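You operate a simulated robot arm through the tools that you are given. There is no shell and no other tool. Be economical: measure what you need, move in short steps, check, and stop when the job is done.

You are at the controls of a simulated two-armed robot. One attempt, no reset.

Task
Turn the grey microscope's round stage at 4x until the grain looks orange.
Fine: analyser and purple slider pushed in; the screen says GOOD.

The check looks at the end state, three seconds after you hand in, the way a careful person would. Anything else that was tipped, shoved, dropped, spilled or broken makes it a failure.

Robot
Two 7-joint arms with two-finger grippers on one trunk, on a base that drives. Base frame: it is fixed to the floor where the robot stands at the start and does not move with it; the origin is under the middle of the robot, x ahead of it, y to its left, z up; the surface under the hand at the start is at about z = 760. Readings come in mm, degrees, newtons and seconds.
The left shoulder is at the start at [31, 164, 1206], the right one opposite. With the tool pointing down near the work surface each hand reaches from about 100 to 700 mm from the robot's upright axis, wherever it stands, measured 20 degrees to its own side. Places, roughly: analyser slider of the grey microscope [500, 200, 1100]; grey microscope [500, 100, 1000]; lamp switch of the grey microscope [400, 200, 800]; lamp wheel of the grey microscope [500, 200, 800]; purple slider of the grey microscope [500, 0, 1100]; ring lever of the grey microscope [500, 100, 900]; round stage of the grey microscope [500, 100, 900]; turret of the grey microscope [500, 100, 1000]. Payload 2.45 kg a hand.
The TCP of each hand is the grasp point between the finger pads, 26 mm short of the fingertips. In the tool frame z runs along the fingers and y along their closing line. The gripper opens to 96 mm. The gripper's body begins 69 mm behind the TCP.
Orientation is that of the tool frame in the base frame, as [roll, pitch, yaw] about the fixed x, y, z axes, in that order (R = Rz(yaw) Ry(pitch) Rx(roll)). With the fingers straight down and closing along the base's y, the tool's x points along the base's -x, its y along +y and its z along -z.

Tools
- The arms move only by the tool drive_tool. It takes "left_steps", "right_steps" or both (then of equal length, played together; a hand with none holds still); each is a list of rows, each a list of 3 entries, a list of its own where there are three numbers: the shift along the tool's x, y, z in mm, then the turn, a rotation vector about the tool's x, y, z in degrees, then the opening in per cent of the stroke, from 0 (shut) to 100 (fully open). In form: [[[tx, ty, tz], [ax, ay, az], grip], ...]. A call has 1 to 10 rows; each row shifts and turns the commanded pose from where the row before left it, along the tool's axes as they then stand. Rows are played at 5 a second. More than 50 mm and 8.6 degrees between two rows, or a gripper value outside its range, and nothing of the call is played. Where a pose cannot be reached the arm comes as near as it can. A force on the tool above 90 N (or 10 N above the force at the start of the call, whichever is more), or a blocked arm, ends the call early, and 0.2 s more pass. Each finger halts on what it meets, pressing with about 21 N; the grip force reading is that of the motor and also rises with nothing between the fingers. The clock runs only during rows and for 0.2 s after the last one: add rows that do not move to give the fingers time. The reply holds the time, the measured pose of the TCP, the force on the tool along the base axes, the opening and the grip force, in the units named above and with some noise, with the torque about the TCP (base axes, N m) and any sound that the robot's microphone picked up.
- Cameras (640 x 400 px; columns grow to the right, rows downward): "scene" is now at [74.9, 24.9, 1674.3]; the picture's right is [0.30, -0.95, 0.00], its down [-0.79, -0.25, -0.56] and it looks along [0.54, 0.17, -0.83] (base axes); focal length 285 px, centre (320, 200). "left" rides on the left gripper at [82, -3, -98] in its tool frame; the picture's right is [0.04, 1.00, 0.00], its down [-0.73, 0.03, -0.68] and it looks along [-0.68, 0.03, 0.73] (tool axes); focal length 256 px, centre (320, 200). "right" rides on the right gripper at [82, 3, -98] in its tool frame; the picture's right is [-0.04, 1.00, 0.00], its down [-0.73, -0.03, -0.68] and it looks along [-0.68, -0.03, 0.73] (tool axes); focal length 256 px, centre (320, 200). There is no depth. A picture from a camera that has moved, and an enlarged one, comes with that camera's place and axes in the base frame and with its lens.
- camera(camera): a new picture of that camera. It takes no simulated time.
- raise_lower(by): slides the trunk up (or, below 0, down) by that many mm; the arms and the scene camera ride with it, the base frame stays. It gives what a move gives, with no picture.
- roll_base(legs): drives the robot by 1 to 6 legs, each [ahead, left, turn to the left] in mm, mm and degrees, along the robot's own axes; the way and the turn of a leg run together, so that a leg with both is an arc; at most 1500 mm and 180 degrees a leg. The arms and the cameras ride along, it lands a little off, and it stops where it bumps. It gives what a move gives.
- aim_head(pan, tilt): turns the head with the scene camera to pan (to the left, within 120 degrees either way) and tilt (down, from -29 to 69), counted from straight ahead of the robot. It gives what a move gives.
- close_up(camera, box): a new picture of the part [left, top, right, bottom] of that camera's present view, enlarged. It takes no simulated time.
- finish_job(): hands the job in; it is judged then, once.

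Work in short steps. Places have to be worked out from the pictures, the camera data and where the tool is seen: move nearer, look again, correct. Check each grasp and each placing, and mend what went wrong. You have 120 turns and 108 pictures in all, those below and enlarged ones among them. Open the grippers and draw the arms clear of the work before you hand the job in, unless the task says otherwise; then end with one line.

The tools are called after "Request:" as a command line: name --argument value ..., lists and objects as JSON in quotes. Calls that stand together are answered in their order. drive_tool: Moves the arms, as the interface text tells. Its arguments: {"type":"object","properties":{"left_steps":{"type":"array"},"right_steps":{"type":"array"}},"required":[]} The other tools are called the same way: raise_lower (by) slides the trunk up or down; roll_base (legs) drives the base; aim_head (pan, tilt) turns the head that bears the scene camera; camera (camera) takes a picture; close_up (camera, box) takes an enlarged picture of a part of a camera's view; finish_job () hands the job in.

At the start:

```text
time: 0.0
left_tool_pos: [486.2, 397.5, 1305.0]
left_ee_rot: [-180.0, 0.1, 180.0]
left_force: [0.1, -0.9, 1.1]
left_moment: [-0.02, 0.03, 0.02]
left_width: 96.1
left_grip_force: 0.1
right_tool_pos: [450.9, -46.1, 1288.9]
right_ee_rot: [-180.0, -0.1, -180.0]
right_force: [-0.2, -0.2, -0.1]
right_moment: [-0.01, -0.02, -0.02]
right_width: 95.8
right_grip_force: 0.0
trunk travel left (down, up): [-375.0, 192.0]
robot x, y, heading: [4.4, 0.7, -0.2]
head pan, tilt: [17.6, 55.4]
```

scene: 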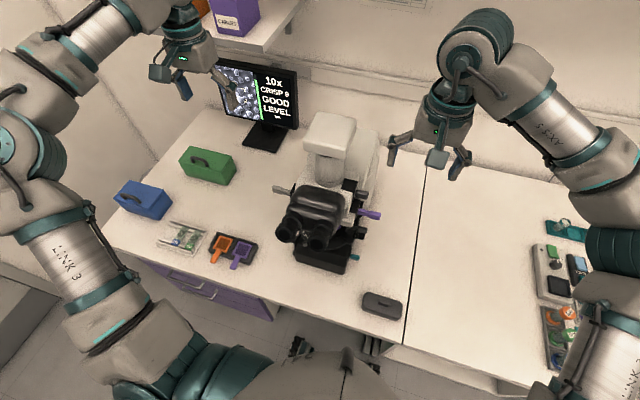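
right: 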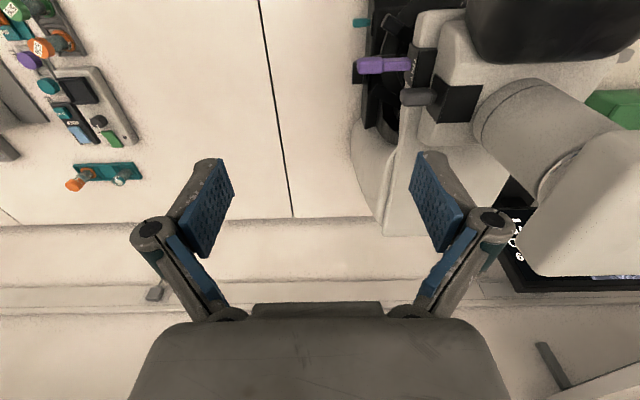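
left: 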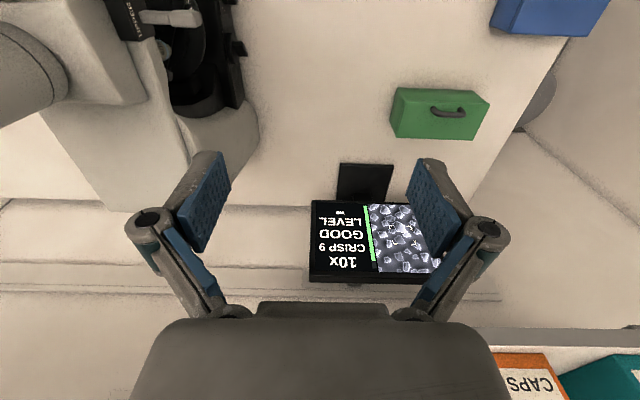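

The screen says 10x, CRISP, GOOD LEVEL. I look closer at the microscope and the screen.

Request:
close_up --camera "scene" --box '[250, 100, 410, 280]'

Request:
close_up --camera "right" --box '[330, 0, 530, 240]'

Request:
close_up --camera "left" --box '[80, 0, 280, 150]'

Request:
close_up --camera "scene" --box '[200, 50, 310, 140]'

```text
2.22 times, centred on (330, 190) of scene
camera zoom: at [74.9, 24.9, 1674.3], right [0.3, -0.95, 0.0], down [-0.79, -0.25, -0.56], along [0.54, 0.17, -0.83], focal length 632 px, centre (298, 222)
```

zoom: 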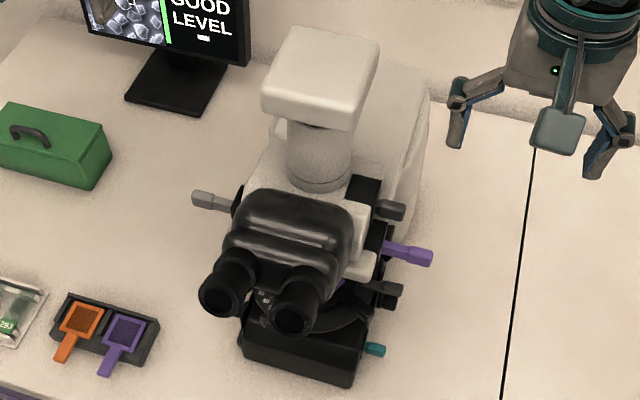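

```text
1.67 times, centred on (430, 120) of right
camera zoom: at [369.1, -43.6, 1388.1], right [0.04, 1.0, 0.0], down [0.73, -0.03, 0.68], along [0.68, -0.03, -0.73], focal length 427 px, centre (137, 333)
```

zoom: 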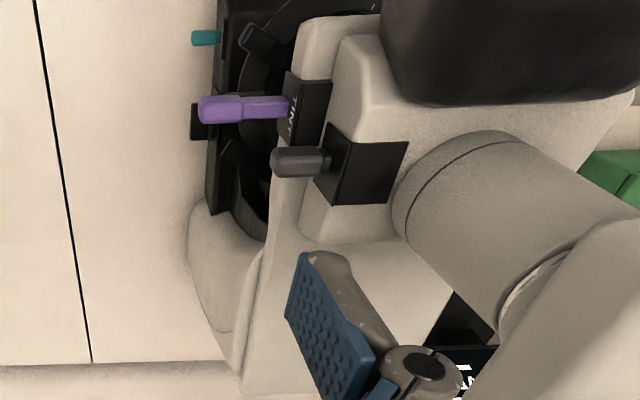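

```text
2.67 times, centred on (180, 75) of left
camera zoom: at [405.8, 394.0, 1402.5], right [-0.04, 1.0, 0.0], down [0.73, 0.03, 0.68], along [0.68, 0.03, -0.73], focal length 683 px, centre (693, 533)
```

zoom: 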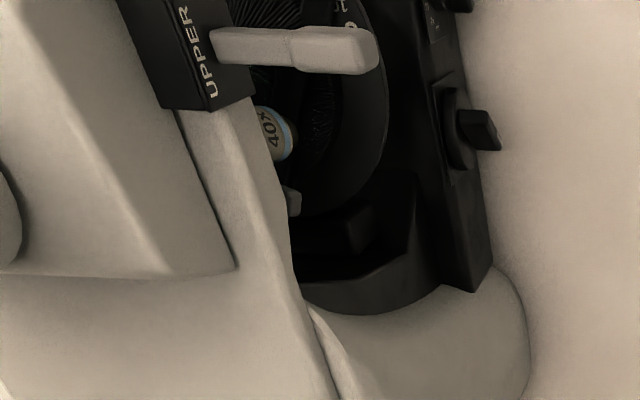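

```text
4.44 times, centred on (255, 95) of scene
camera zoom: at [74.9, 24.9, 1674.3], right [0.3, -0.95, 0.0], down [-0.79, -0.25, -0.56], along [0.54, 0.17, -0.83], focal length 1265 px, centre (609, 667)
```

zoom: 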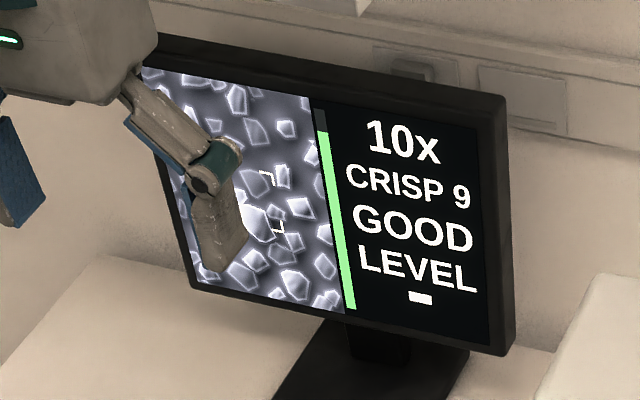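

I'll turn the left hand to look at the left side of the microscope, and the right one to look at its right side.

Request:
drive_tool --left_steps '[[[0, 10, 0], [0, 0, 8.5], 100], [[0, 10, 0], [0, 0, 8.5], 100], [[0, 10, 0], [0, 0, 8.5], 100], [[0, 0, 0], [0, 0, 8.5], 100], [[0, 0, 0], [0, 0, 8.5], 100], [[0, 0, 0], [0, 0, 8.5], 100], [[0, 0, 0], [0, 0, 8.5], 100], [[0, 0, 0], [0, 0, 8.5], 100], [[0, 0, 0], [0, 0, 8.5], 100], [[0, 0, 0], [0, 0, 8.5], 100]]' --right_steps '[[[0, -30, 0], [0, 0, -8.5], 100], [[0, -30, 0], [0, 0, -8.5], 100], [[0, -30, 0], [0, 0, -8.5], 100], [[0, -30, 0], [0, 0, -8.5], 100], [[0, 0, 0], [0, 0, -8.5], 100], [[0, 0, 0], [0, 0, -8.5], 100], [[0, 0, 0], [0, 0, -8.5], 100], [[0, 0, 0], [0, 0, -8.5], 100], [[0, 0, 0], [0, 0, -8.5], 100], [[0, 0, 0], [0, 0, -8.5], 100]]'

```text
time: 2.2
left_tool_pos: [485.4, 425.2, 1307.0]
left_ee_rot: [180.0, 0.0, 95.0]
left_force: [-0.7, -0.7, -0.8]
left_moment: [-0.04, -0.02, 0.0]
left_width: 96.1
left_grip_force: 0.1
right_tool_pos: [342.2, -90.4, 1239.6]
right_ee_rot: [-179.9, 0.0, -95.0]
right_force: [0.1, -0.4, 0.0]
right_moment: [0.02, 0.01, 0.04]
right_width: 95.9
right_grip_force: 0.1
right hand out of reach, approached as far as the arm can: row 7, 8, 9, 10
trunk travel left (down, up): [-375.0, 192.0]
robot x, y, heading: [-2.8, 2.8, 0.0]
head pan, tilt: [17.6, 55.4]
```

Look with both.

Request:
camera --camera "left"

Request:
camera --camera "right"

```text
100 pictures are left
camera left: at [477.1, 508.2, 1404.2], right [0.99, 0.13, 0.0], down [0.09, -0.73, 0.68], along [0.09, -0.67, -0.73], focal length 256 px, centre (320, 200)
```

left: 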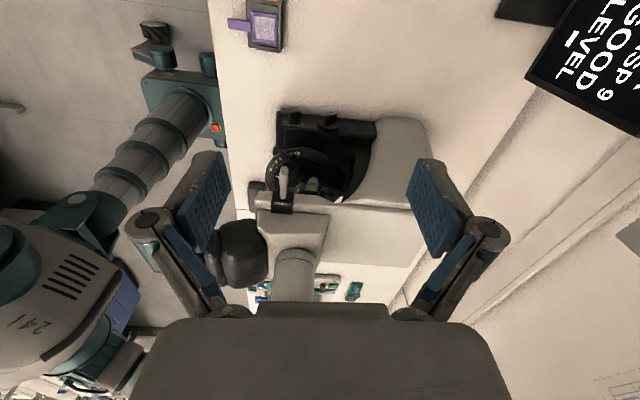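

```text
99 pictures are left
camera right: at [331.7, -171.3, 1338.4], right [-0.99, 0.13, 0.0], down [0.09, 0.73, 0.68], along [0.09, 0.67, -0.73], focal length 256 px, centre (320, 200)
```

right: 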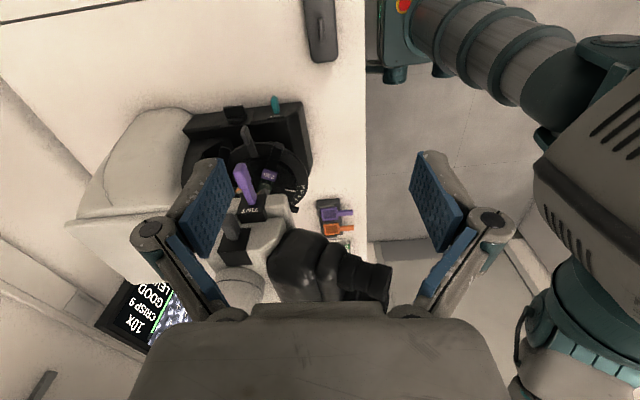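

Zoom in on both.

Request:
close_up --camera "left" --box '[230, 90, 450, 310]'

Request:
close_up --camera "right" --box '[170, 80, 400, 310]'

```text
1.82 times, centred on (340, 200) of left
camera zoom: at [477.1, 508.2, 1404.2], right [0.99, 0.13, 0.0], down [0.09, -0.73, 0.68], along [0.09, -0.67, -0.73], focal length 465 px, centre (284, 200)
```

zoom: 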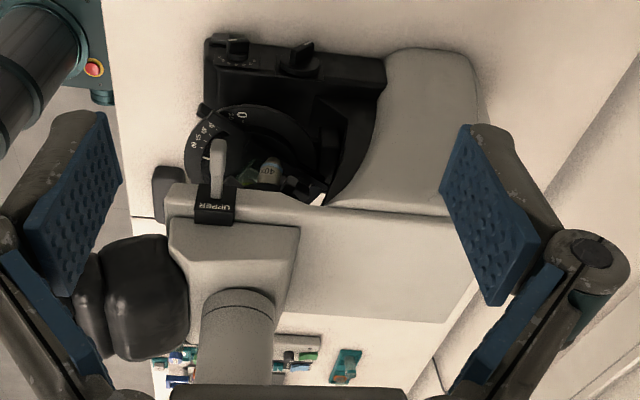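

```text
1.74 times, centred on (285, 195) of right
camera zoom: at [331.7, -171.3, 1338.4], right [-0.99, 0.13, 0.0], down [0.09, 0.73, 0.68], along [0.09, 0.67, -0.73], focal length 445 px, centre (381, 209)
```

zoom: 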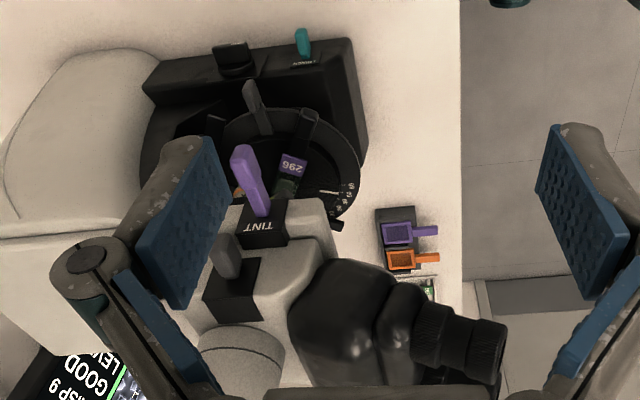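

Lower the left hand beside the microscope and tilt it so its camera looks level; bring the right hand out and down.

Request:
drive_tool --left_steps '[[[0, 0, 50], [0, 0, 0], 100], [[0, 0, 50], [0, 0, 0], 100], [[0, 0, 50], [0, 0, 0], 100], [[0, 0, 50], [0, 0, 0], 100], [[0, 0, 50], [0, 0, 0], 100], [[0, 0, 50], [0, 0, 0], 100], [[0, 0, 0], [0, -8.5, 0], 100], [[0, 0, 0], [0, -8.5, 0], 100], [[0, 0, 0], [0, -8.5, 0], 100], [[0, 0, 0], [0, -8.5, 0], 100]]' --right_steps '[[[40, 0, 0], [0, 0, 0], 100], [[40, 0, 0], [0, 0, 0], 100], [[40, 0, 20], [0, 0, 0], 100], [[40, 0, 50], [0, 0, 0], 100], [[0, 0, 50], [0, 0, 0], 100], [[0, 0, 50], [0, 0, 0], 100], [[0, 0, 40], [0, -8.5, 0], 100], [[0, 0, 0], [0, -8.5, 0], 100], [[0, 0, 0], [0, -8.5, 0], 100], [[0, 0, 0], [0, -8.5, 0], 100]]'

Request:
camera --camera "left"

Request:
camera --camera "right"

```text
refused: row 4 steps farther than a row can; nothing moved
```

```text
96 pictures are left
camera left: at [477.1, 508.2, 1404.2], right [0.99, 0.13, 0.0], down [0.09, -0.73, 0.68], along [0.09, -0.67, -0.73], focal length 256 px, centre (320, 200)
```

left: 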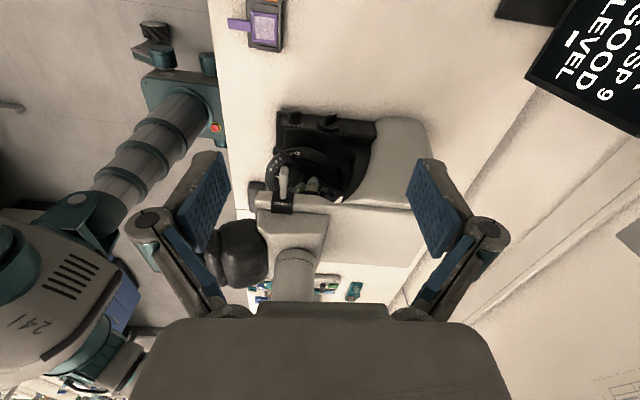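

```text
95 pictures are left
camera right: at [331.7, -171.3, 1338.4], right [-0.99, 0.13, 0.0], down [0.09, 0.73, 0.68], along [0.09, 0.67, -0.73], focal length 256 px, centre (320, 200)
```

right: 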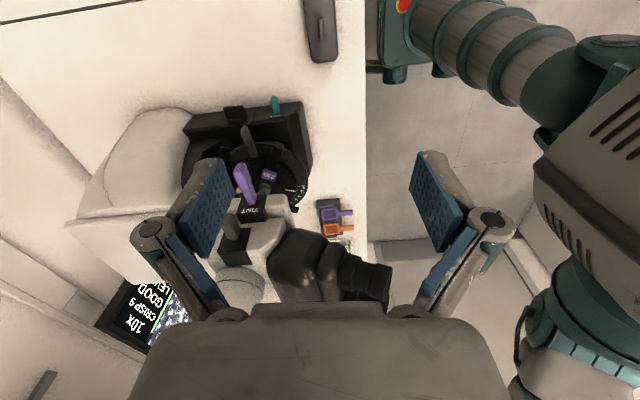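

The call was refused as row 4 was too long; I send it again with shorter rows.

Request:
drive_tool --left_steps '[[[0, 0, 49], [0, 0, 0], 100], [[0, 0, 49], [0, 0, 0], 100], [[0, 0, 49], [0, 0, 0], 100], [[0, 0, 49], [0, 0, 0], 100], [[0, 0, 49], [0, 0, 0], 100], [[0, 0, 49], [0, 0, 0], 100], [[0, 0, 0], [0, -8.5, 0], 100], [[0, 0, 0], [0, -8.5, 0], 100], [[0, 0, 0], [0, -8.5, 0], 100], [[0, 0, 0], [0, -8.5, 0], 100]]' --right_steps '[[[40, 0, 0], [0, 0, 0], 100], [[40, 0, 0], [0, 0, 0], 100], [[40, 0, 20], [0, 0, 0], 100], [[30, 0, 30], [0, 0, 0], 100], [[0, 0, 45], [0, 0, 0], 100], [[0, 0, 45], [0, 0, 0], 100], [[0, 0, 40], [0, -8.5, 0], 100], [[0, 0, 0], [0, -8.5, 0], 100], [[0, 0, 0], [0, -8.5, 0], 100], [[0, 0, 0], [0, -8.5, 0], 100]]'

```text
time: 4.4
left_tool_pos: [487.1, 426.0, 1012.2]
left_ee_rot: [179.8, 34.1, 94.9]
left_force: [-0.2, -0.1, -0.1]
left_moment: [0.0, -0.02, 0.0]
left_width: 95.8
left_grip_force: 0.1
right_tool_pos: [272.1, -167.8, 1133.6]
right_ee_rot: [179.5, 26.6, -96.1]
right_force: [0.3, 0.7, -0.1]
right_moment: [-0.04, -0.02, 0.02]
right_width: 96.2
right_grip_force: 0.1
right hand out of reach, approached as far as the arm can: row 1, 2, 3, 4, 7, 8, 9, 10
trunk travel left (down, up): [-375.0, 192.0]
robot x, y, heading: [0.5, -2.6, -0.3]
head pan, tilt: [17.6, 55.4]
```

Look through both cameras.

Request:
camera --camera "left"

Request:
camera --camera "right"

Request:
camera --camera "scene"

```text
94 pictures are left
camera left: at [474.9, 548.2, 1046.8], right [0.99, 0.12, -0.02], down [0.05, -0.22, 0.97], along [0.11, -0.97, -0.23], focal length 256 px, centre (320, 200)
```

left: 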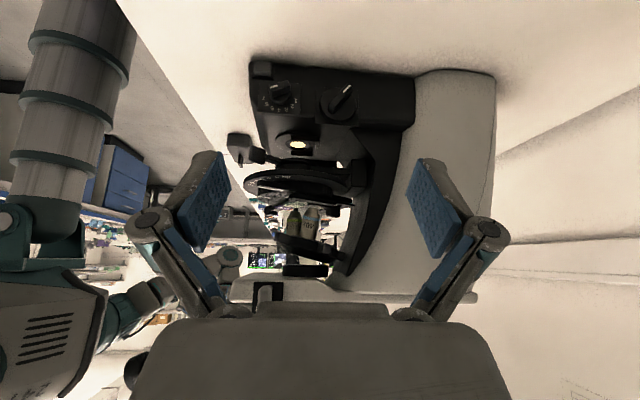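

```text
93 pictures are left
camera right: at [257.9, -283.4, 1186.6], right [-0.99, 0.14, 0.03], down [0.07, 0.34, 0.94], along [0.12, 0.93, -0.35], focal length 256 px, centre (320, 200)
```

right: 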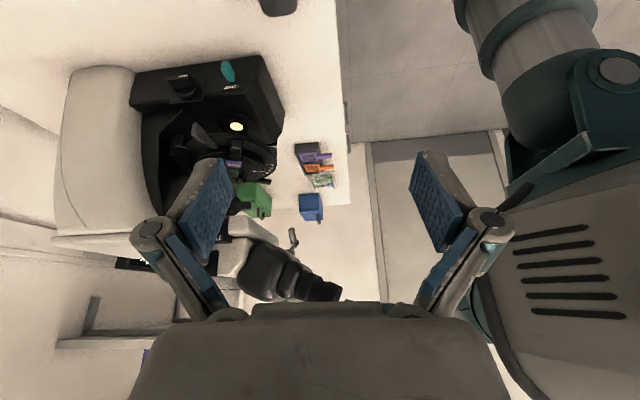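

```text
92 pictures are left
camera scene: at [73.5, 24.9, 1674.4], right [0.3, -0.95, 0.0], down [-0.79, -0.25, -0.56], along [0.54, 0.17, -0.83], focal length 285 px, centre (320, 200)
```

scene: 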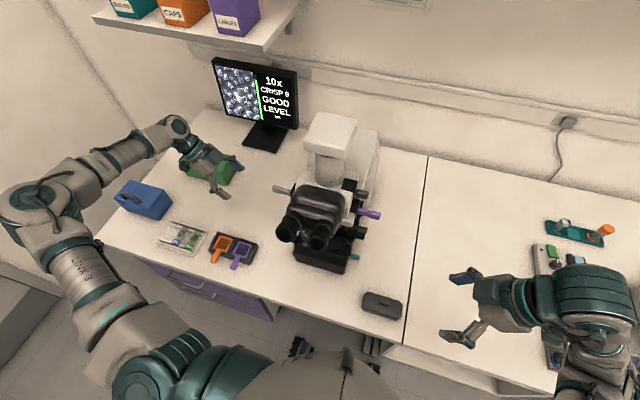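

Request:
close_up --camera "left" --box '[220, 50, 440, 310]'

Request:
close_up --camera "right" --box '[120, 40, 300, 280]'

```text
1.54 times, centred on (330, 180) of left
camera zoom: at [474.9, 548.2, 1046.8], right [0.99, 0.12, -0.02], down [0.05, -0.22, 0.97], along [0.11, -0.97, -0.23], focal length 394 px, centre (305, 231)
```

zoom: 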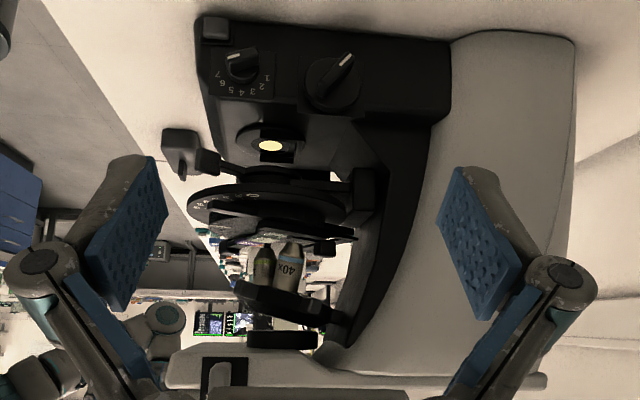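

```text
1.67 times, centred on (210, 160) of right
camera zoom: at [257.9, -283.4, 1186.6], right [-0.99, 0.14, 0.03], down [0.07, 0.34, 0.94], along [0.12, 0.93, -0.35], focal length 427 px, centre (503, 267)
```

zoom: 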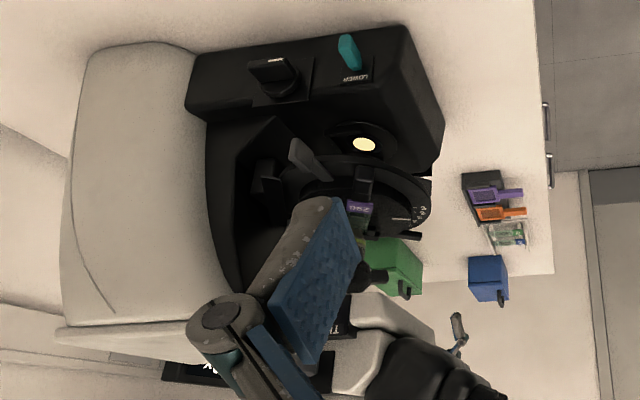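

The microscope's left side is visible (image upside down). I move the left camera closer to see turret and stage.

Request:
drive_tool --left_steps '[[[-32, 0, 30], [0, 0, 0], 100], [[-32, 0, 30], [0, 0, 0], 100], [[-32, 0, 30], [0, 0, 0], 100]]'

Request:
close_up --camera "left" --box '[210, 50, 430, 310]'

```text
time: 5.2
left_tool_pos: [498.2, 294.8, 992.2]
left_ee_rot: [179.9, 34.0, 95.0]
left_force: [0.0, 0.4, -1.2]
left_moment: [0.02, -0.01, -0.01]
left_width: 95.8
left_grip_force: 0.1
right_tool_pos: [272.9, -169.4, 1133.1]
right_ee_rot: [179.6, 26.6, -96.0]
right_force: [0.5, -0.3, 0.1]
right_moment: [-0.02, 0.0, -0.02]
right_width: 96.0
right_grip_force: 0.0
trunk travel left (down, up): [-375.0, 192.0]
robot x, y, heading: [0.3, -1.7, 0.0]
head pan, tilt: [17.6, 55.4]
```

```text
1.54 times, centred on (320, 180) of left
camera zoom: at [486.0, 417.3, 1027.9], right [0.99, 0.12, -0.02], down [0.05, -0.23, 0.97], along [0.11, -0.97, -0.23], focal length 394 px, centre (320, 231)
```

zoom: 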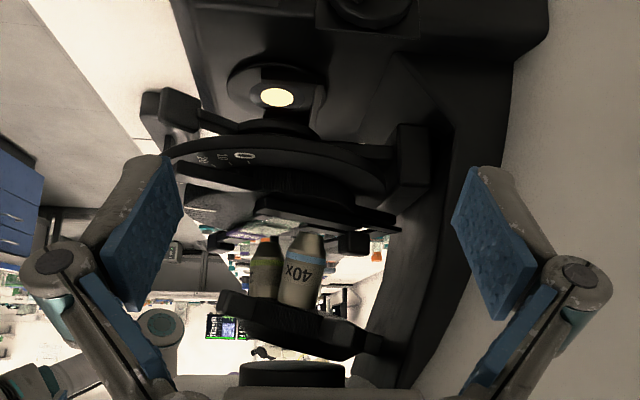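

I raise the hand and look down on the stage from the left.

Request:
drive_tool --left_steps '[[[-5, 0, -38], [0, 0, 0], 100], [[-5, 0, -38], [0, 0, 0], 100], [[0, 0, 0], [0, 8.5, 0], 100], [[0, 0, 0], [0, 8.5, 0], 100], [[0, 0, 0], [0, 8.5, 0], 100], [[0, 0, 0], [0, 8.5, 0], 100]]'

Request:
close_up --camera "left" --box '[200, 50, 440, 300]'

```text
time: 6.6
left_tool_pos: [496.6, 328.0, 1061.5]
left_ee_rot: [179.9, -0.3, 95.1]
left_force: [0.1, 0.3, -0.3]
left_moment: [0.01, -0.03, 0.02]
left_width: 96.1
left_grip_force: 0.0
right_tool_pos: [273.9, -169.1, 1133.3]
right_ee_rot: [179.6, 26.7, -96.1]
right_force: [0.0, -0.2, 0.3]
right_moment: [0.03, 0.01, 0.02]
right_width: 95.8
right_grip_force: 0.1
trunk travel left (down, up): [-375.0, 192.0]
robot x, y, heading: [0.7, 0.4, 0.0]
head pan, tilt: [17.6, 55.4]
```

```text
1.60 times, centred on (320, 175) of left
camera zoom: at [487.0, 409.9, 1159.8], right [0.99, 0.13, 0.0], down [0.09, -0.73, 0.68], along [0.09, -0.67, -0.74], focal length 410 px, centre (320, 240)
```

zoom: 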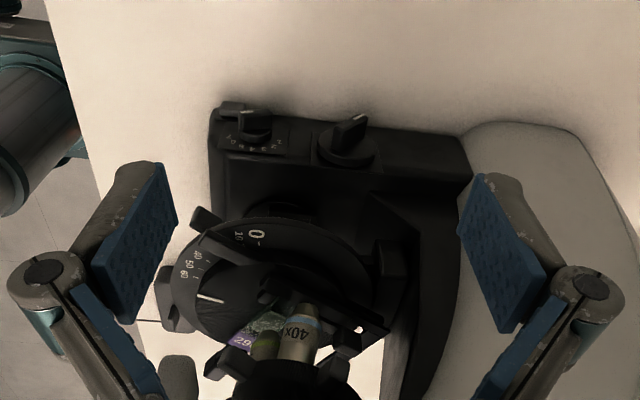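

Request:
close_up --camera "left" --box '[250, 115, 380, 300]'

```text
2.16 times, centred on (315, 208) of left
camera zoom: at [487.0, 409.9, 1159.8], right [0.99, 0.13, 0.0], down [0.09, -0.73, 0.68], along [0.09, -0.67, -0.74], focal length 554 px, centre (331, 184)
```

zoom: 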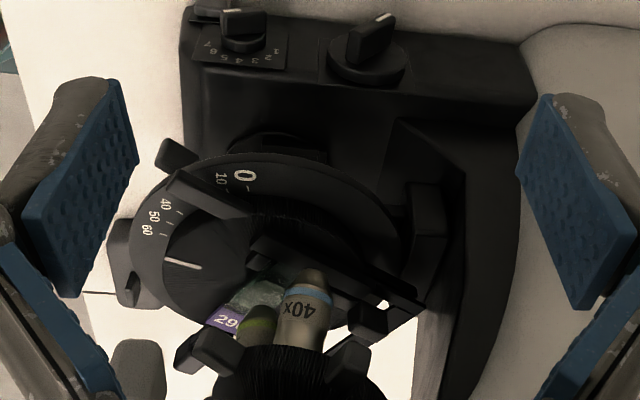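

The stage has a scale ring with a "0" and an inner disc with an index line; the turret has dark lugs. First the analyser tab (tip about [453, 269, 1087]): I close the left hand and line it up outside the tab.

Request:
drive_tool --left_steps '[[[4, 0, -15], [0, 0, 0], 50], [[0, -21, -14], [0, 0, 0], 0], [[0, -22, 0], [0, 0, 0], 0], [[0, 0, 0], [0, 0, 0], 0], [[0, 0, 0], [0, 0, 0], 0]]'

Request:
camera --camera "left"

Request:
close_up --camera "scene" --box '[180, 100, 400, 280]'

```text
time: 7.8
left_tool_pos: [452.1, 329.7, 1089.4]
left_ee_rot: [179.9, 0.0, 95.1]
left_force: [-0.4, -0.5, -0.3]
left_moment: [-0.01, 0.01, 0.0]
left_width: 0.0
left_grip_force: 21.1
right_tool_pos: [272.8, -168.1, 1133.6]
right_ee_rot: [179.5, 26.7, -96.0]
right_force: [-0.7, 0.5, 0.2]
right_moment: [0.03, 0.03, -0.01]
right_width: 96.0
right_grip_force: 0.1
trunk travel left (down, up): [-375.0, 192.0]
robot x, y, heading: [-0.3, 0.7, 0.0]
head pan, tilt: [17.6, 55.4]
```

```text
86 pictures are left
camera left: at [443.8, 410.9, 1187.0], right [0.99, 0.13, 0.0], down [0.09, -0.73, 0.68], along [0.09, -0.67, -0.73], focal length 256 px, centre (320, 200)
```

left: 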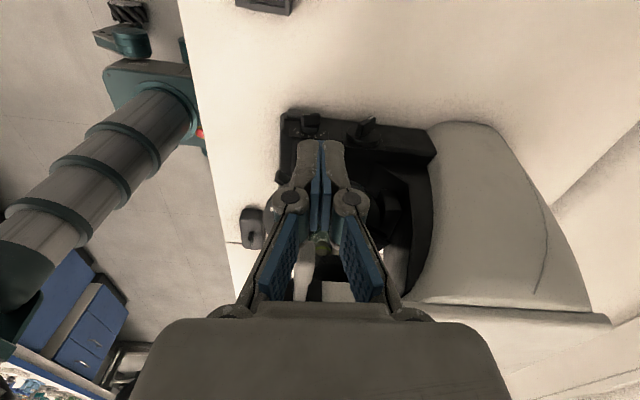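

```text
2.22 times, centred on (290, 190) of scene
camera zoom: at [73.5, 22.6, 1674.4], right [0.3, -0.95, 0.0], down [-0.79, -0.25, -0.57], along [0.54, 0.17, -0.82], focal length 632 px, centre (387, 222)
```

zoom: 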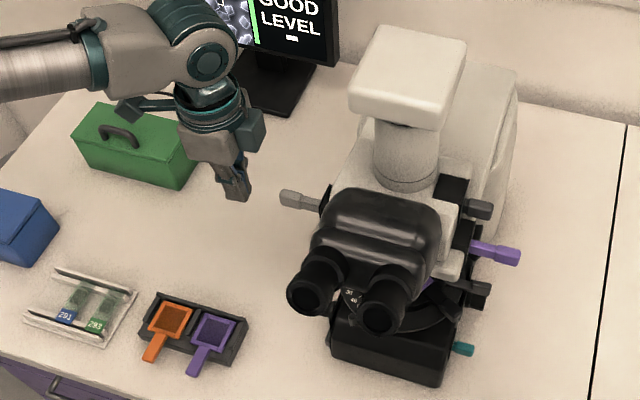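

Tab is straight ahead of the closed fingers. I advance to contact in small steps.

Request:
drive_tool --left_steps '[[[-20, -2, 0], [0, 0, 0], 0], [[-20, -2, 0], [0, 0, 0], 0], [[-10, -1, 0], [0, 0, 0], 0], [[-5, 0, 0], [0, 0, 0], 0], [[-5, 0, 0], [0, 0, 0], 0], [[-5, 0, 0], [0, 0, 0], 0]]'

Request:
close_up --camera "scene" --box '[180, 50, 400, 280]'

```text
time: 9.2
left_tool_pos: [452.9, 263.0, 1089.8]
left_ee_rot: [179.8, 0.0, 95.1]
left_force: [0.0, -0.3, 0.0]
left_moment: [0.0, 0.02, 0.02]
left_width: 0.0
left_grip_force: 21.1
right_tool_pos: [272.9, -168.9, 1133.5]
right_ee_rot: [179.5, 26.7, -96.1]
right_force: [0.7, 0.8, -0.4]
right_moment: [-0.03, -0.01, 0.02]
right_width: 96.0
right_grip_force: 0.1
trunk travel left (down, up): [-375.0, 192.0]
robot x, y, heading: [3.3, -4.8, -0.1]
head pan, tilt: [17.6, 55.4]
```

```text
1.74 times, centred on (290, 165) of scene
camera zoom: at [74.0, 21.9, 1674.4], right [0.3, -0.95, 0.0], down [-0.79, -0.25, -0.57], along [0.54, 0.17, -0.82], focal length 495 px, centre (372, 261)
```

zoom: 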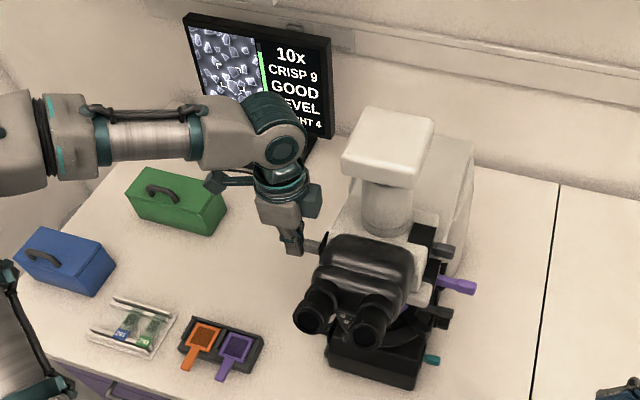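

About at contact. Continue in small steps.

Request:
drive_tool --left_steps '[[[-5, 0, 0], [0, 0, 0], 0], [[-5, 0, 0], [0, 0, 0], 0], [[-5, 0, 0], [0, 0, 0], 0], [[-5, 0, 0], [0, 0, 0], 0]]'

Request:
close_up --camera "scene" --box '[180, 50, 400, 280]'

```text
time: 10.2
left_tool_pos: [453.7, 257.3, 1088.0]
left_ee_rot: [179.7, 0.1, 95.2]
left_force: [-6.6, 43.3, 19.8]
left_moment: [-0.19, 0.02, -0.25]
left_width: 6.2
left_grip_force: 28.1
right_tool_pos: [270.7, -159.5, 1136.1]
right_ee_rot: [179.6, 26.1, -96.0]
right_force: [1.0, -0.5, 0.4]
right_moment: [0.05, -0.02, -0.02]
right_width: 96.0
right_grip_force: 0.0
trunk travel left (down, up): [-375.0, 192.0]
robot x, y, heading: [-2.2, 1.4, 0.2]
head pan, tilt: [17.6, 55.4]
```

```text
1.74 times, centred on (290, 165) of scene
camera zoom: at [68.5, 45.5, 1674.5], right [0.3, -0.95, 0.01], down [-0.78, -0.26, -0.56], along [0.54, 0.16, -0.83], focal length 495 px, centre (372, 261)
```

zoom: 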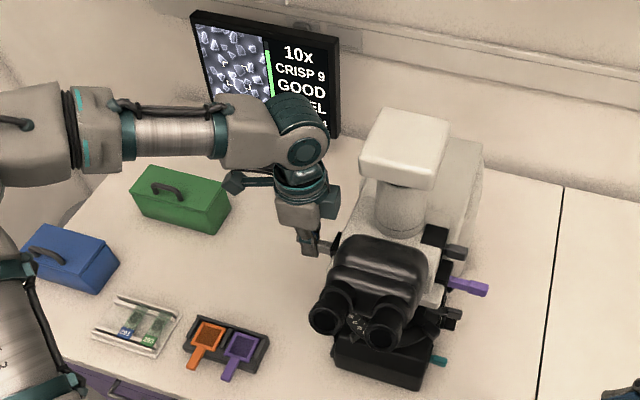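

Force built to 43 N and the fingers are pried 6 mm apart: the tab may be wedged between them. Look.

Request:
close_up --camera "left" --box '[220, 100, 440, 320]'

Request:
close_up --camera "scene" --box '[260, 110, 380, 200]'

```text
1.82 times, centred on (330, 210) of left
camera zoom: at [444.0, 337.8, 1185.7], right [0.99, 0.13, 0.0], down [0.09, -0.73, 0.68], along [0.09, -0.67, -0.73], focal length 465 px, centre (302, 182)
```

zoom: 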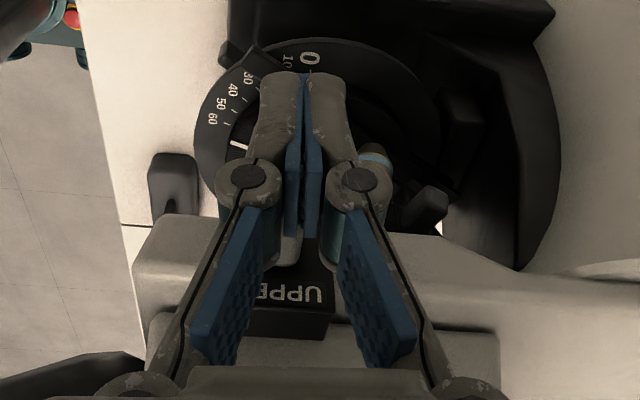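

```text
4.44 times, centred on (320, 155) of scene
camera zoom: at [68.5, 45.5, 1674.5], right [0.3, -0.95, 0.01], down [-0.78, -0.26, -0.56], along [0.54, 0.16, -0.83], focal length 1265 px, centre (320, 400)
```

zoom: 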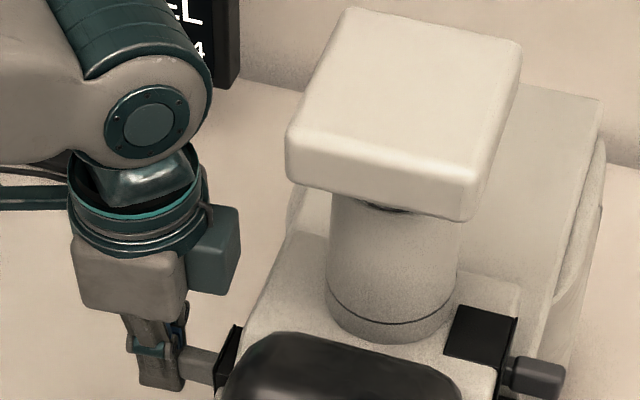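

Back off and look at the tab's state.

Request:
drive_tool --left_steps '[[[20, 0, 0], [0, 0, 0], 0], [[30, 0, 0], [0, 0, 0], 0], [[20, 0, 0], [0, 0, 0], 0], [[0, 0, 0], [0, 0, 0], 0]]'

Request:
close_up --camera "left" --box '[220, 100, 440, 320]'

Request:
close_up --camera "scene" --box '[200, 40, 380, 260]'

```text
time: 11.2
left_tool_pos: [449.2, 326.7, 1087.4]
left_ee_rot: [179.9, 0.5, 95.2]
left_force: [-0.3, 0.7, -0.6]
left_moment: [-0.03, -0.02, 0.02]
left_width: 0.0
left_grip_force: 29.0
right_tool_pos: [273.2, -156.3, 1136.5]
right_ee_rot: [179.6, 26.2, -95.9]
right_force: [-0.1, -0.5, 0.2]
right_moment: [0.0, -0.03, 0.04]
right_width: 95.9
right_grip_force: 0.0
trunk travel left (down, up): [-375.0, 192.0]
robot x, y, heading: [1.9, -2.7, -0.2]
head pan, tilt: [17.6, 55.4]
```

```text
1.82 times, centred on (330, 210) of left
camera zoom: at [439.8, 410.0, 1184.4], right [0.99, 0.13, 0.0], down [0.09, -0.72, 0.69], along [0.09, -0.68, -0.73], focal length 465 px, centre (302, 182)
```

zoom: 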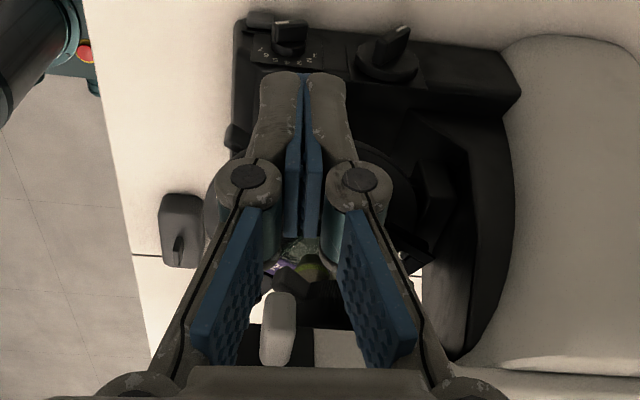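

```text
1.82 times, centred on (290, 150) of scene
camera zoom: at [74.6, 43.3, 1674.0], right [0.3, -0.95, 0.01], down [-0.79, -0.26, -0.56], along [0.54, 0.16, -0.83], focal length 518 px, centre (374, 291)
```

zoom: 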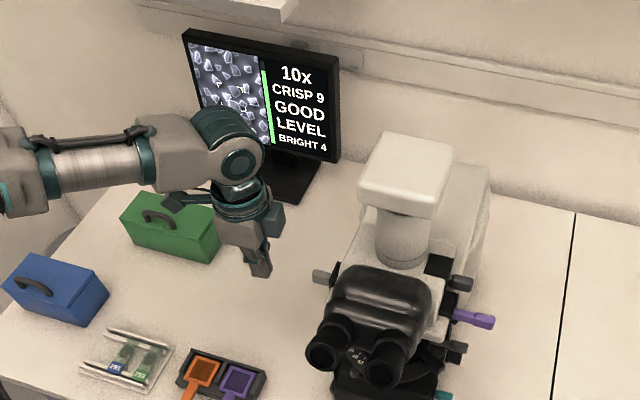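

The tab went in by about 25 mm and then stopped hard. I check the screen and the tab closely.

Request:
close_up --camera "scene" --box '[200, 50, 310, 130]'

Request:
close_up --camera "scene" --box '[270, 120, 400, 210]'

```text
5.00 times, centred on (255, 90) of scene
camera zoom: at [74.6, 43.3, 1674.0], right [0.3, -0.95, 0.01], down [-0.79, -0.26, -0.56], along [0.54, 0.16, -0.83], focal length 1423 px, centre (645, 750)
```

zoom: 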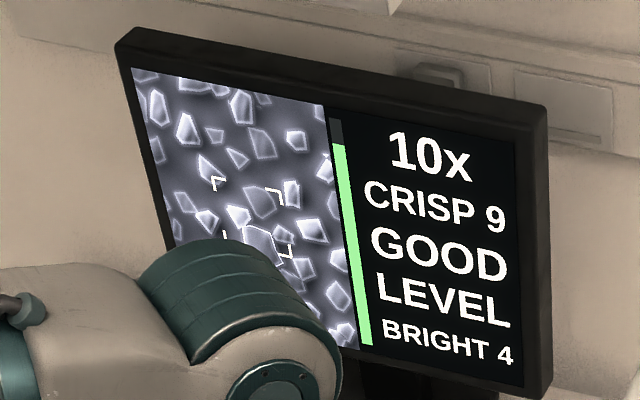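

```text
4.44 times, centred on (335, 165) of scene
camera zoom: at [74.6, 43.3, 1674.0], right [0.3, -0.95, 0.01], down [-0.79, -0.26, -0.56], along [0.54, 0.16, -0.83], focal length 1265 px, centre (253, 356)
```

zoom: 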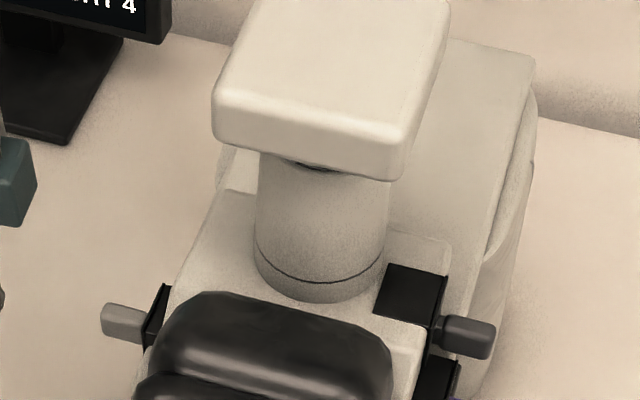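

The screen now reads BRIGHT 4, so the analyser has taken effect. Next the purple slider with the right hand: I turn it back to its first pose.

Request:
drive_tool --right_steps '[[[0, 0, -30], [0, 8.5, 0], 50], [[0, 0, -30], [0, 8.5, 0], 0], [[0, 0, -30], [0, 8.5, 0], 0], [[0, 0, 0], [0, 0, 8.5], 0], [[0, 0, 0], [0, 0, 8.5], 0], [[0, 0, 0], [0, 0, 8.5], 0], [[0, 0, 0], [0, 0, 8.5], 0], [[0, 0, 0], [0, 0, 8.5], 0], [[0, 0, 0], [0, 0, 8.5], 0], [[0, 0, 0], [0, 0, 8.5], 0]]' --left_steps '[[[20, 0, 0], [0, 0, 0], 0], [[20, 0, 0], [0, 0, 0], 0], [[20, 0, 0], [0, 0, 0], 0], [[0, 0, 0], [0, 0, 0], 0], [[0, 0, 0], [0, 0, 0], 0], [[0, 0, 0], [0, 0, 0], 0], [[0, 0, 0], [0, 0, 0], 0], [[0, 0, 0], [0, 0, 0], 0], [[0, 0, 0], [0, 0, 0], 0], [[0, 0, 0], [0, 0, 0], 0]]'

```text
time: 13.4
left_tool_pos: [444.6, 361.1, 1092.7]
left_ee_rot: [179.8, -0.6, 94.9]
left_force: [-0.8, -1.0, -0.2]
left_moment: [0.03, 0.04, -0.03]
left_width: 0.0
left_grip_force: 28.8
right_tool_pos: [269.7, -211.0, 1215.9]
right_ee_rot: [178.3, 0.6, -155.5]
right_force: [0.8, 0.9, 0.1]
right_moment: [0.03, 0.03, 0.0]
right_width: 0.2
right_grip_force: 20.9
trunk travel left (down, up): [-375.0, 192.0]
robot x, y, heading: [-3.1, 0.4, -0.2]
head pan, tilt: [17.6, 55.4]
```

Request:
drive_tool --right_steps '[[[0, 0, 0], [0, 0, 8.2], 0], [[0, 0, 0], [0, 0, 8.2], 0], [[0, 0, 0], [0, 0, 8.1], 0], [[-37, 30, 0], [0, 0, 0], 0], [[-37, 30, 0], [0, 0, 0], 0], [[-37, 30, 0], [-5, 0, 0], 0], [[-37, 25, 0], [-5, 0, 0], 0], [[-35, 25, 0], [-5, 0, 0], 0], [[0, 0, 0], [0, 0, 0], 0]]'

Request:
close_up --camera "scene" --box '[260, 90, 460, 270]'

Request:
camera --camera "right"

```text
time: 15.4
left_tool_pos: [444.1, 365.8, 1092.7]
left_ee_rot: [179.7, -0.2, 95.1]
left_force: [-0.1, -0.8, -0.2]
left_moment: [-0.01, 0.01, 0.01]
left_width: 0.1
left_grip_force: 28.1
right_tool_pos: [451.8, -62.8, 1226.3]
right_ee_rot: [163.4, -0.2, -179.8]
right_force: [0.2, 0.3, 0.3]
right_moment: [0.06, -0.01, -0.03]
right_width: 0.0
right_grip_force: 21.1
trunk travel left (down, up): [-375.0, 192.0]
robot x, y, heading: [2.2, 0.4, -0.1]
head pan, tilt: [17.6, 55.4]
```

```text
2.22 times, centred on (360, 180) of scene
camera zoom: at [74.0, 11.0, 1674.6], right [0.3, -0.95, -0.01], down [-0.79, -0.25, -0.57], along [0.54, 0.18, -0.82], focal length 632 px, centre (231, 244)
```

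zoom: 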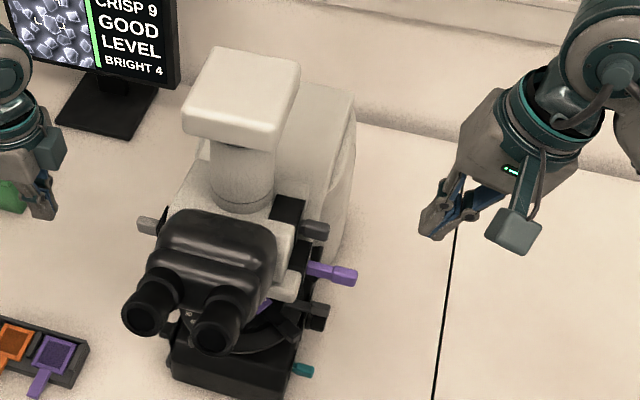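

```text
75 pictures are left
camera right: at [370.6, -88.4, 1322.0], right [0.04, 0.96, 0.29], down [0.74, -0.22, 0.64], along [0.68, 0.19, -0.71], focal length 256 px, centre (320, 200)
```

right: 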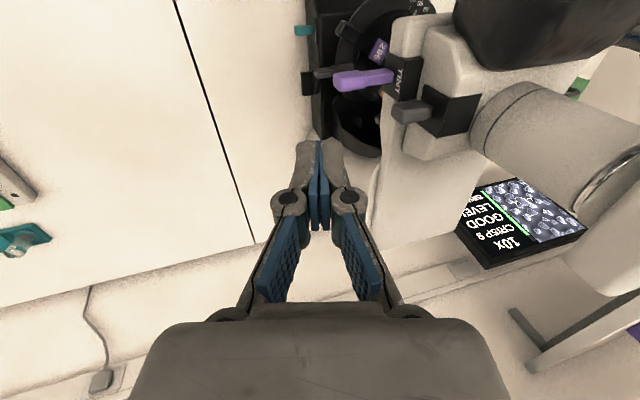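

Purple tip triangulates to about [450, -7, 1091]. I lower the closed right fingers beside it.

Request:
drive_tool --right_steps '[[[0, -6, 33], [0, 0, 0], 0], [[0, -6, 33], [0, 0, 0], 0], [[0, -6, 33], [0, 0, 0], 0], [[0, -6, 33], [0, 0, 0], 0], [[0, 0, 0], [0, 0, 0], 0]]'

Request:
close_up --camera "right" --box '[220, 40, 440, 260]'

```text
time: 16.6
left_tool_pos: [444.2, 383.0, 1087.8]
left_ee_rot: [179.9, 0.4, 95.1]
left_force: [-0.5, -0.1, -0.6]
left_moment: [-0.05, 0.02, 0.01]
left_width: 0.0
left_grip_force: 28.8
right_tool_pos: [453.0, -34.8, 1094.5]
right_ee_rot: [164.0, -0.1, -179.7]
right_force: [1.3, 0.4, -0.1]
right_moment: [-0.05, 0.02, -0.01]
right_width: 0.1
right_grip_force: 21.1
trunk travel left (down, up): [-375.0, 192.0]
robot x, y, heading: [4.8, 0.5, 0.1]
head pan, tilt: [17.6, 55.4]
```

```text
1.82 times, centred on (330, 150) of right
camera zoom: at [372.0, -59.6, 1191.1], right [0.04, 0.96, 0.27], down [0.74, -0.21, 0.64], along [0.68, 0.18, -0.71], focal length 465 px, centre (302, 291)
```

zoom: 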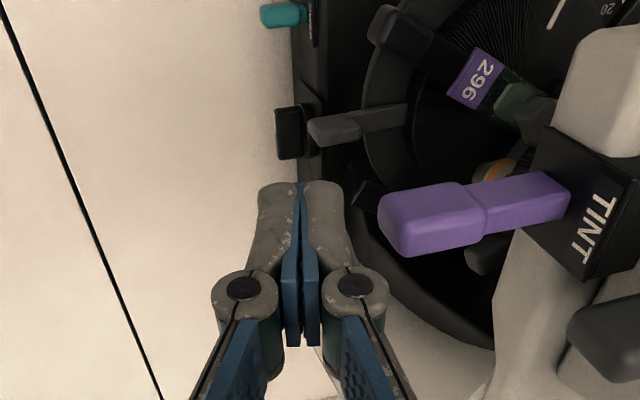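

Fingers are level with the purple tab, some 18 mm outside it. Push +y.

Request:
drive_tool --right_steps '[[[0, 9.6, 2.8], [0, 0, 0], 0], [[0, 9.6, 2.8], [0, 0, 0], 0], [[0, 4.8, 1.4], [0, 0, 0], 0], [[0, 4.8, 1.4], [0, 0, 0], 0], [[0, 4.8, 1.4], [0, 0, 0], 0]]'

Request:
close_up --camera "right" --box '[220, 40, 440, 260]'

```text
time: 17.8
left_tool_pos: [444.3, 373.9, 1090.3]
left_ee_rot: [179.9, 0.0, 95.0]
left_force: [-0.5, -0.4, -0.2]
left_moment: [-0.04, -0.02, 0.0]
left_width: 0.2
left_grip_force: 28.6
right_tool_pos: [450.9, -8.4, 1093.3]
right_ee_rot: [163.8, -0.1, -179.8]
right_force: [-0.2, 1.6, 0.4]
right_moment: [-0.01, 0.02, 0.02]
right_width: 0.0
right_grip_force: 20.4
trunk travel left (down, up): [-375.0, 192.0]
robot x, y, heading: [-2.3, 1.3, 0.3]
head pan, tilt: [17.6, 55.4]
```

```text
1.82 times, centred on (330, 150) of right
camera zoom: at [369.5, -32.4, 1190.0], right [0.04, 0.96, 0.28], down [0.74, -0.21, 0.64], along [0.68, 0.18, -0.71], focal length 465 px, centre (302, 291)
```

zoom: 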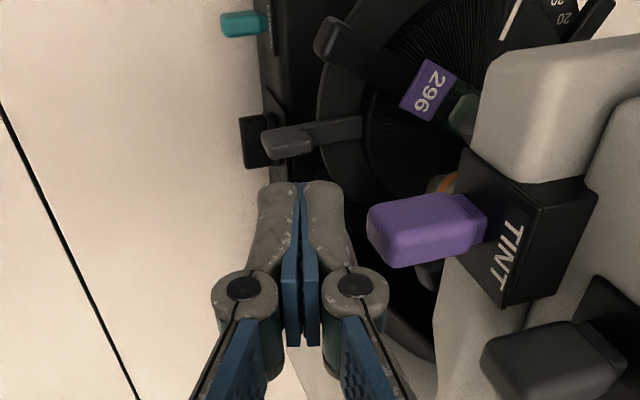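

The purple slider is going in. Push a few more mm until it stops.

Request:
drive_tool --right_steps '[[[0, 4.8, 1.4], [0, 0, 0], 0], [[0, 4.8, 1.4], [0, 0, 0], 0], [[0, 2.9, 0.8], [0, 0, 0], 0]]'

Request:
close_up --camera "right" --box '[220, 40, 440, 260]'

Request:
close_up --camera "scene" --box '[200, 50, 400, 250]'

```text
time: 18.6
left_tool_pos: [445.0, 367.5, 1091.3]
left_ee_rot: [179.9, -0.3, 95.1]
left_force: [-0.2, -0.1, 0.6]
left_moment: [0.0, -0.03, 0.02]
left_width: 0.0
left_grip_force: 28.8
right_tool_pos: [452.5, 1.2, 1092.9]
right_ee_rot: [163.5, -0.2, -179.7]
right_force: [-0.6, -7.8, -3.0]
right_moment: [-0.16, 0.03, 0.04]
right_width: 0.0
right_grip_force: 20.9
trunk travel left (down, up): [-375.0, 192.0]
robot x, y, heading: [-1.9, 0.1, 0.0]
head pan, tilt: [17.6, 55.4]
```

```text
1.82 times, centred on (330, 150) of right
camera zoom: at [370.8, -24.3, 1189.4], right [0.04, 0.96, 0.28], down [0.74, -0.22, 0.64], along [0.67, 0.19, -0.71], focal length 465 px, centre (302, 291)
```

zoom: 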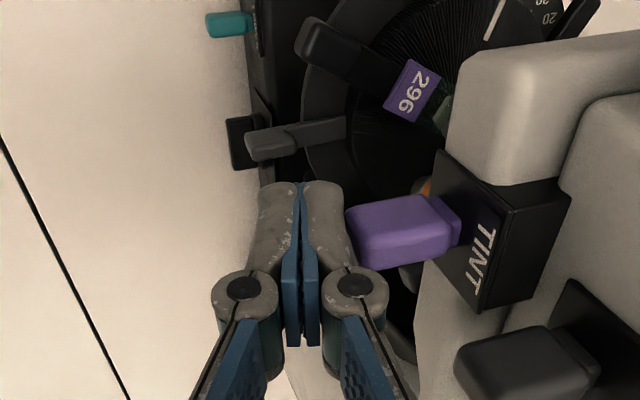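

```text
2.00 times, centred on (300, 150) of scene
camera zoom: at [75.3, 14.7, 1674.4], right [0.3, -0.95, -0.01], down [-0.79, -0.25, -0.57], along [0.54, 0.18, -0.82], focal length 569 px, centre (360, 300)
```

zoom: 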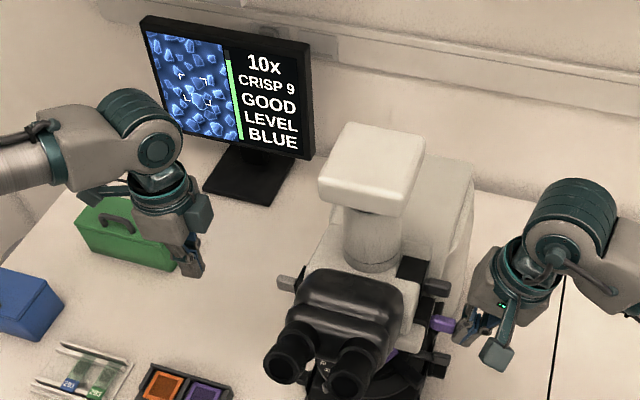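

The screen now says BLUE: tint plate is in. One more slight nudge to make sure it is home.

Request:
drive_tool --right_steps '[[[0, 3, 0.8], [0, 0, 0], 0], [[0, 3, 0.8], [0, 0, 0], 0]]'

```text
time: 19.2
left_tool_pos: [445.6, 365.6, 1091.6]
left_ee_rot: [179.9, -0.5, 95.1]
left_force: [0.7, -1.3, 0.1]
left_moment: [-0.02, 0.0, -0.02]
left_width: 0.0
left_grip_force: 28.6
right_tool_pos: [451.5, 3.9, 1093.3]
right_ee_rot: [163.6, -0.3, -179.9]
right_force: [0.4, -29.5, -5.0]
right_moment: [-0.56, -0.03, 0.03]
right_width: 0.3
right_grip_force: 21.2
trunk travel left (down, up): [-375.0, 192.0]
robot x, y, heading: [0.9, 0.2, 0.3]
head pan, tilt: [17.6, 55.4]
```

It is at its stop (30 N). I back the right hand off and look at turret and stage from there.

Request:
drive_tool --right_steps '[[[0, -20, -5], [0, 0, 0], 0], [[0, -30, -8], [0, 0, 0], 0], [[0, -30, -8], [0, 0, 0], 0], [[0, 0, 0], [0, 0, 0], 0]]'

Request:
close_up --camera "right" --box '[270, 0, 520, 160]'

```text
time: 20.2
left_tool_pos: [444.8, 363.7, 1093.8]
left_ee_rot: [179.8, -0.4, 95.0]
left_force: [-0.3, -0.7, 1.0]
left_moment: [0.07, 0.0, -0.03]
left_width: 0.0
left_grip_force: 28.8
right_tool_pos: [451.3, -79.7, 1093.3]
right_ee_rot: [163.3, -0.2, -179.8]
right_force: [-0.5, -0.7, -0.1]
right_moment: [0.06, 0.03, 0.04]
right_width: 0.0
right_grip_force: 21.7
trunk travel left (down, up): [-375.0, 192.0]
robot x, y, heading: [1.9, -4.6, -0.0]
head pan, tilt: [17.6, 55.4]
```

```text
2.50 times, centred on (395, 80) of right
camera zoom: at [369.7, -105.4, 1189.0], right [0.04, 0.96, 0.29], down [0.74, -0.22, 0.64], along [0.68, 0.19, -0.71], focal length 640 px, centre (132, 500)
```

zoom: 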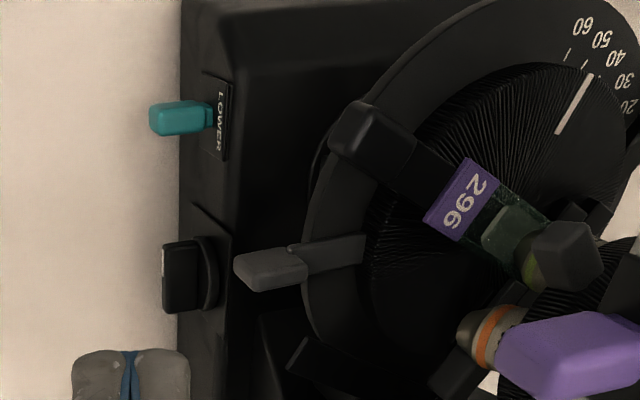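

Very telling: the inner disc carries slide 296 and an index line (about 35 on the fixed scale); the 4x (orange band) objective sits at the right of the turret. I view the turret from front-left low with the left hand, and park the right hand further off.

Request:
drive_tool --left_steps '[[[0, 0, 20], [0, 0, -8.5], 100], [[0, 0, 20], [0, 0, -8.5], 100], [[0, 0, 20], [0, 0, -8.5], 100], [[0, 0, 20], [0, 0, -8.5], 100], [[0, -20, 10], [0, -8.5, 0], 100], [[0, -20, 0], [0, -8.5, 0], 100], [[0, -20, 0], [0, -8.5, 0], 100], [[0, 0, 0], [0, -8.5, 0], 100], [[0, 0, 0], [0, -5, 0], 100]]' --right_steps '[[[0, -20, -20], [0, 0, 0], 0], [[0, -20, -20], [0, 0, 0], 0], [[0, 0, 0], [0, 0, 0], 0], [[0, 0, 0], [0, 0, 0], 0], [[0, 0, 0], [0, 0, 0], 0], [[0, 0, 0], [0, 0, 0], 0], [[0, 0, 0], [0, 0, 0], 0], [[0, 0, 0], [0, 0, 0], 0], [[0, 0, 0], [0, 0, 0], 0]]'

Request:
camera --camera "left"

```text
time: 22.2
left_tool_pos: [398.1, 336.6, 998.9]
left_ee_rot: [179.8, 39.3, 128.8]
left_force: [-0.3, 0.2, -0.7]
left_moment: [-0.03, 0.01, 0.01]
left_width: 96.0
left_grip_force: 0.0
right_tool_pos: [453.9, -118.1, 1119.6]
right_ee_rot: [163.8, -0.2, -179.8]
right_force: [-0.1, -0.2, 0.4]
right_moment: [0.0, 0.02, -0.01]
right_width: 0.0
right_grip_force: 21.5
trunk travel left (down, up): [-375.0, 192.0]
robot x, y, heading: [0.8, 1.0, -0.1]
head pan, tilt: [17.6, 55.4]
```

```text
69 pictures are left
camera left: at [317.7, 433.4, 1022.6], right [0.76, 0.65, -0.02], down [0.11, -0.09, 0.99], along [0.64, -0.75, -0.14], focal length 256 px, centre (320, 200)
```

left: 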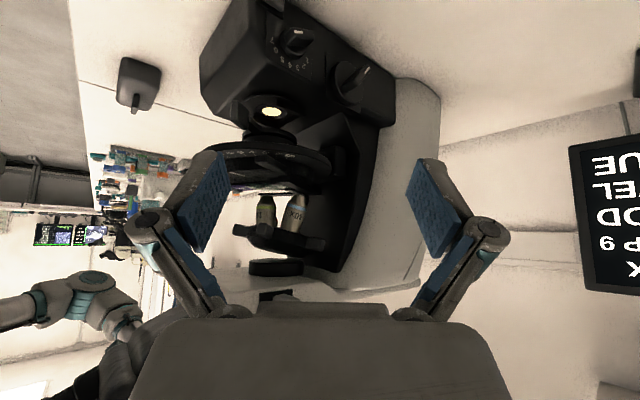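

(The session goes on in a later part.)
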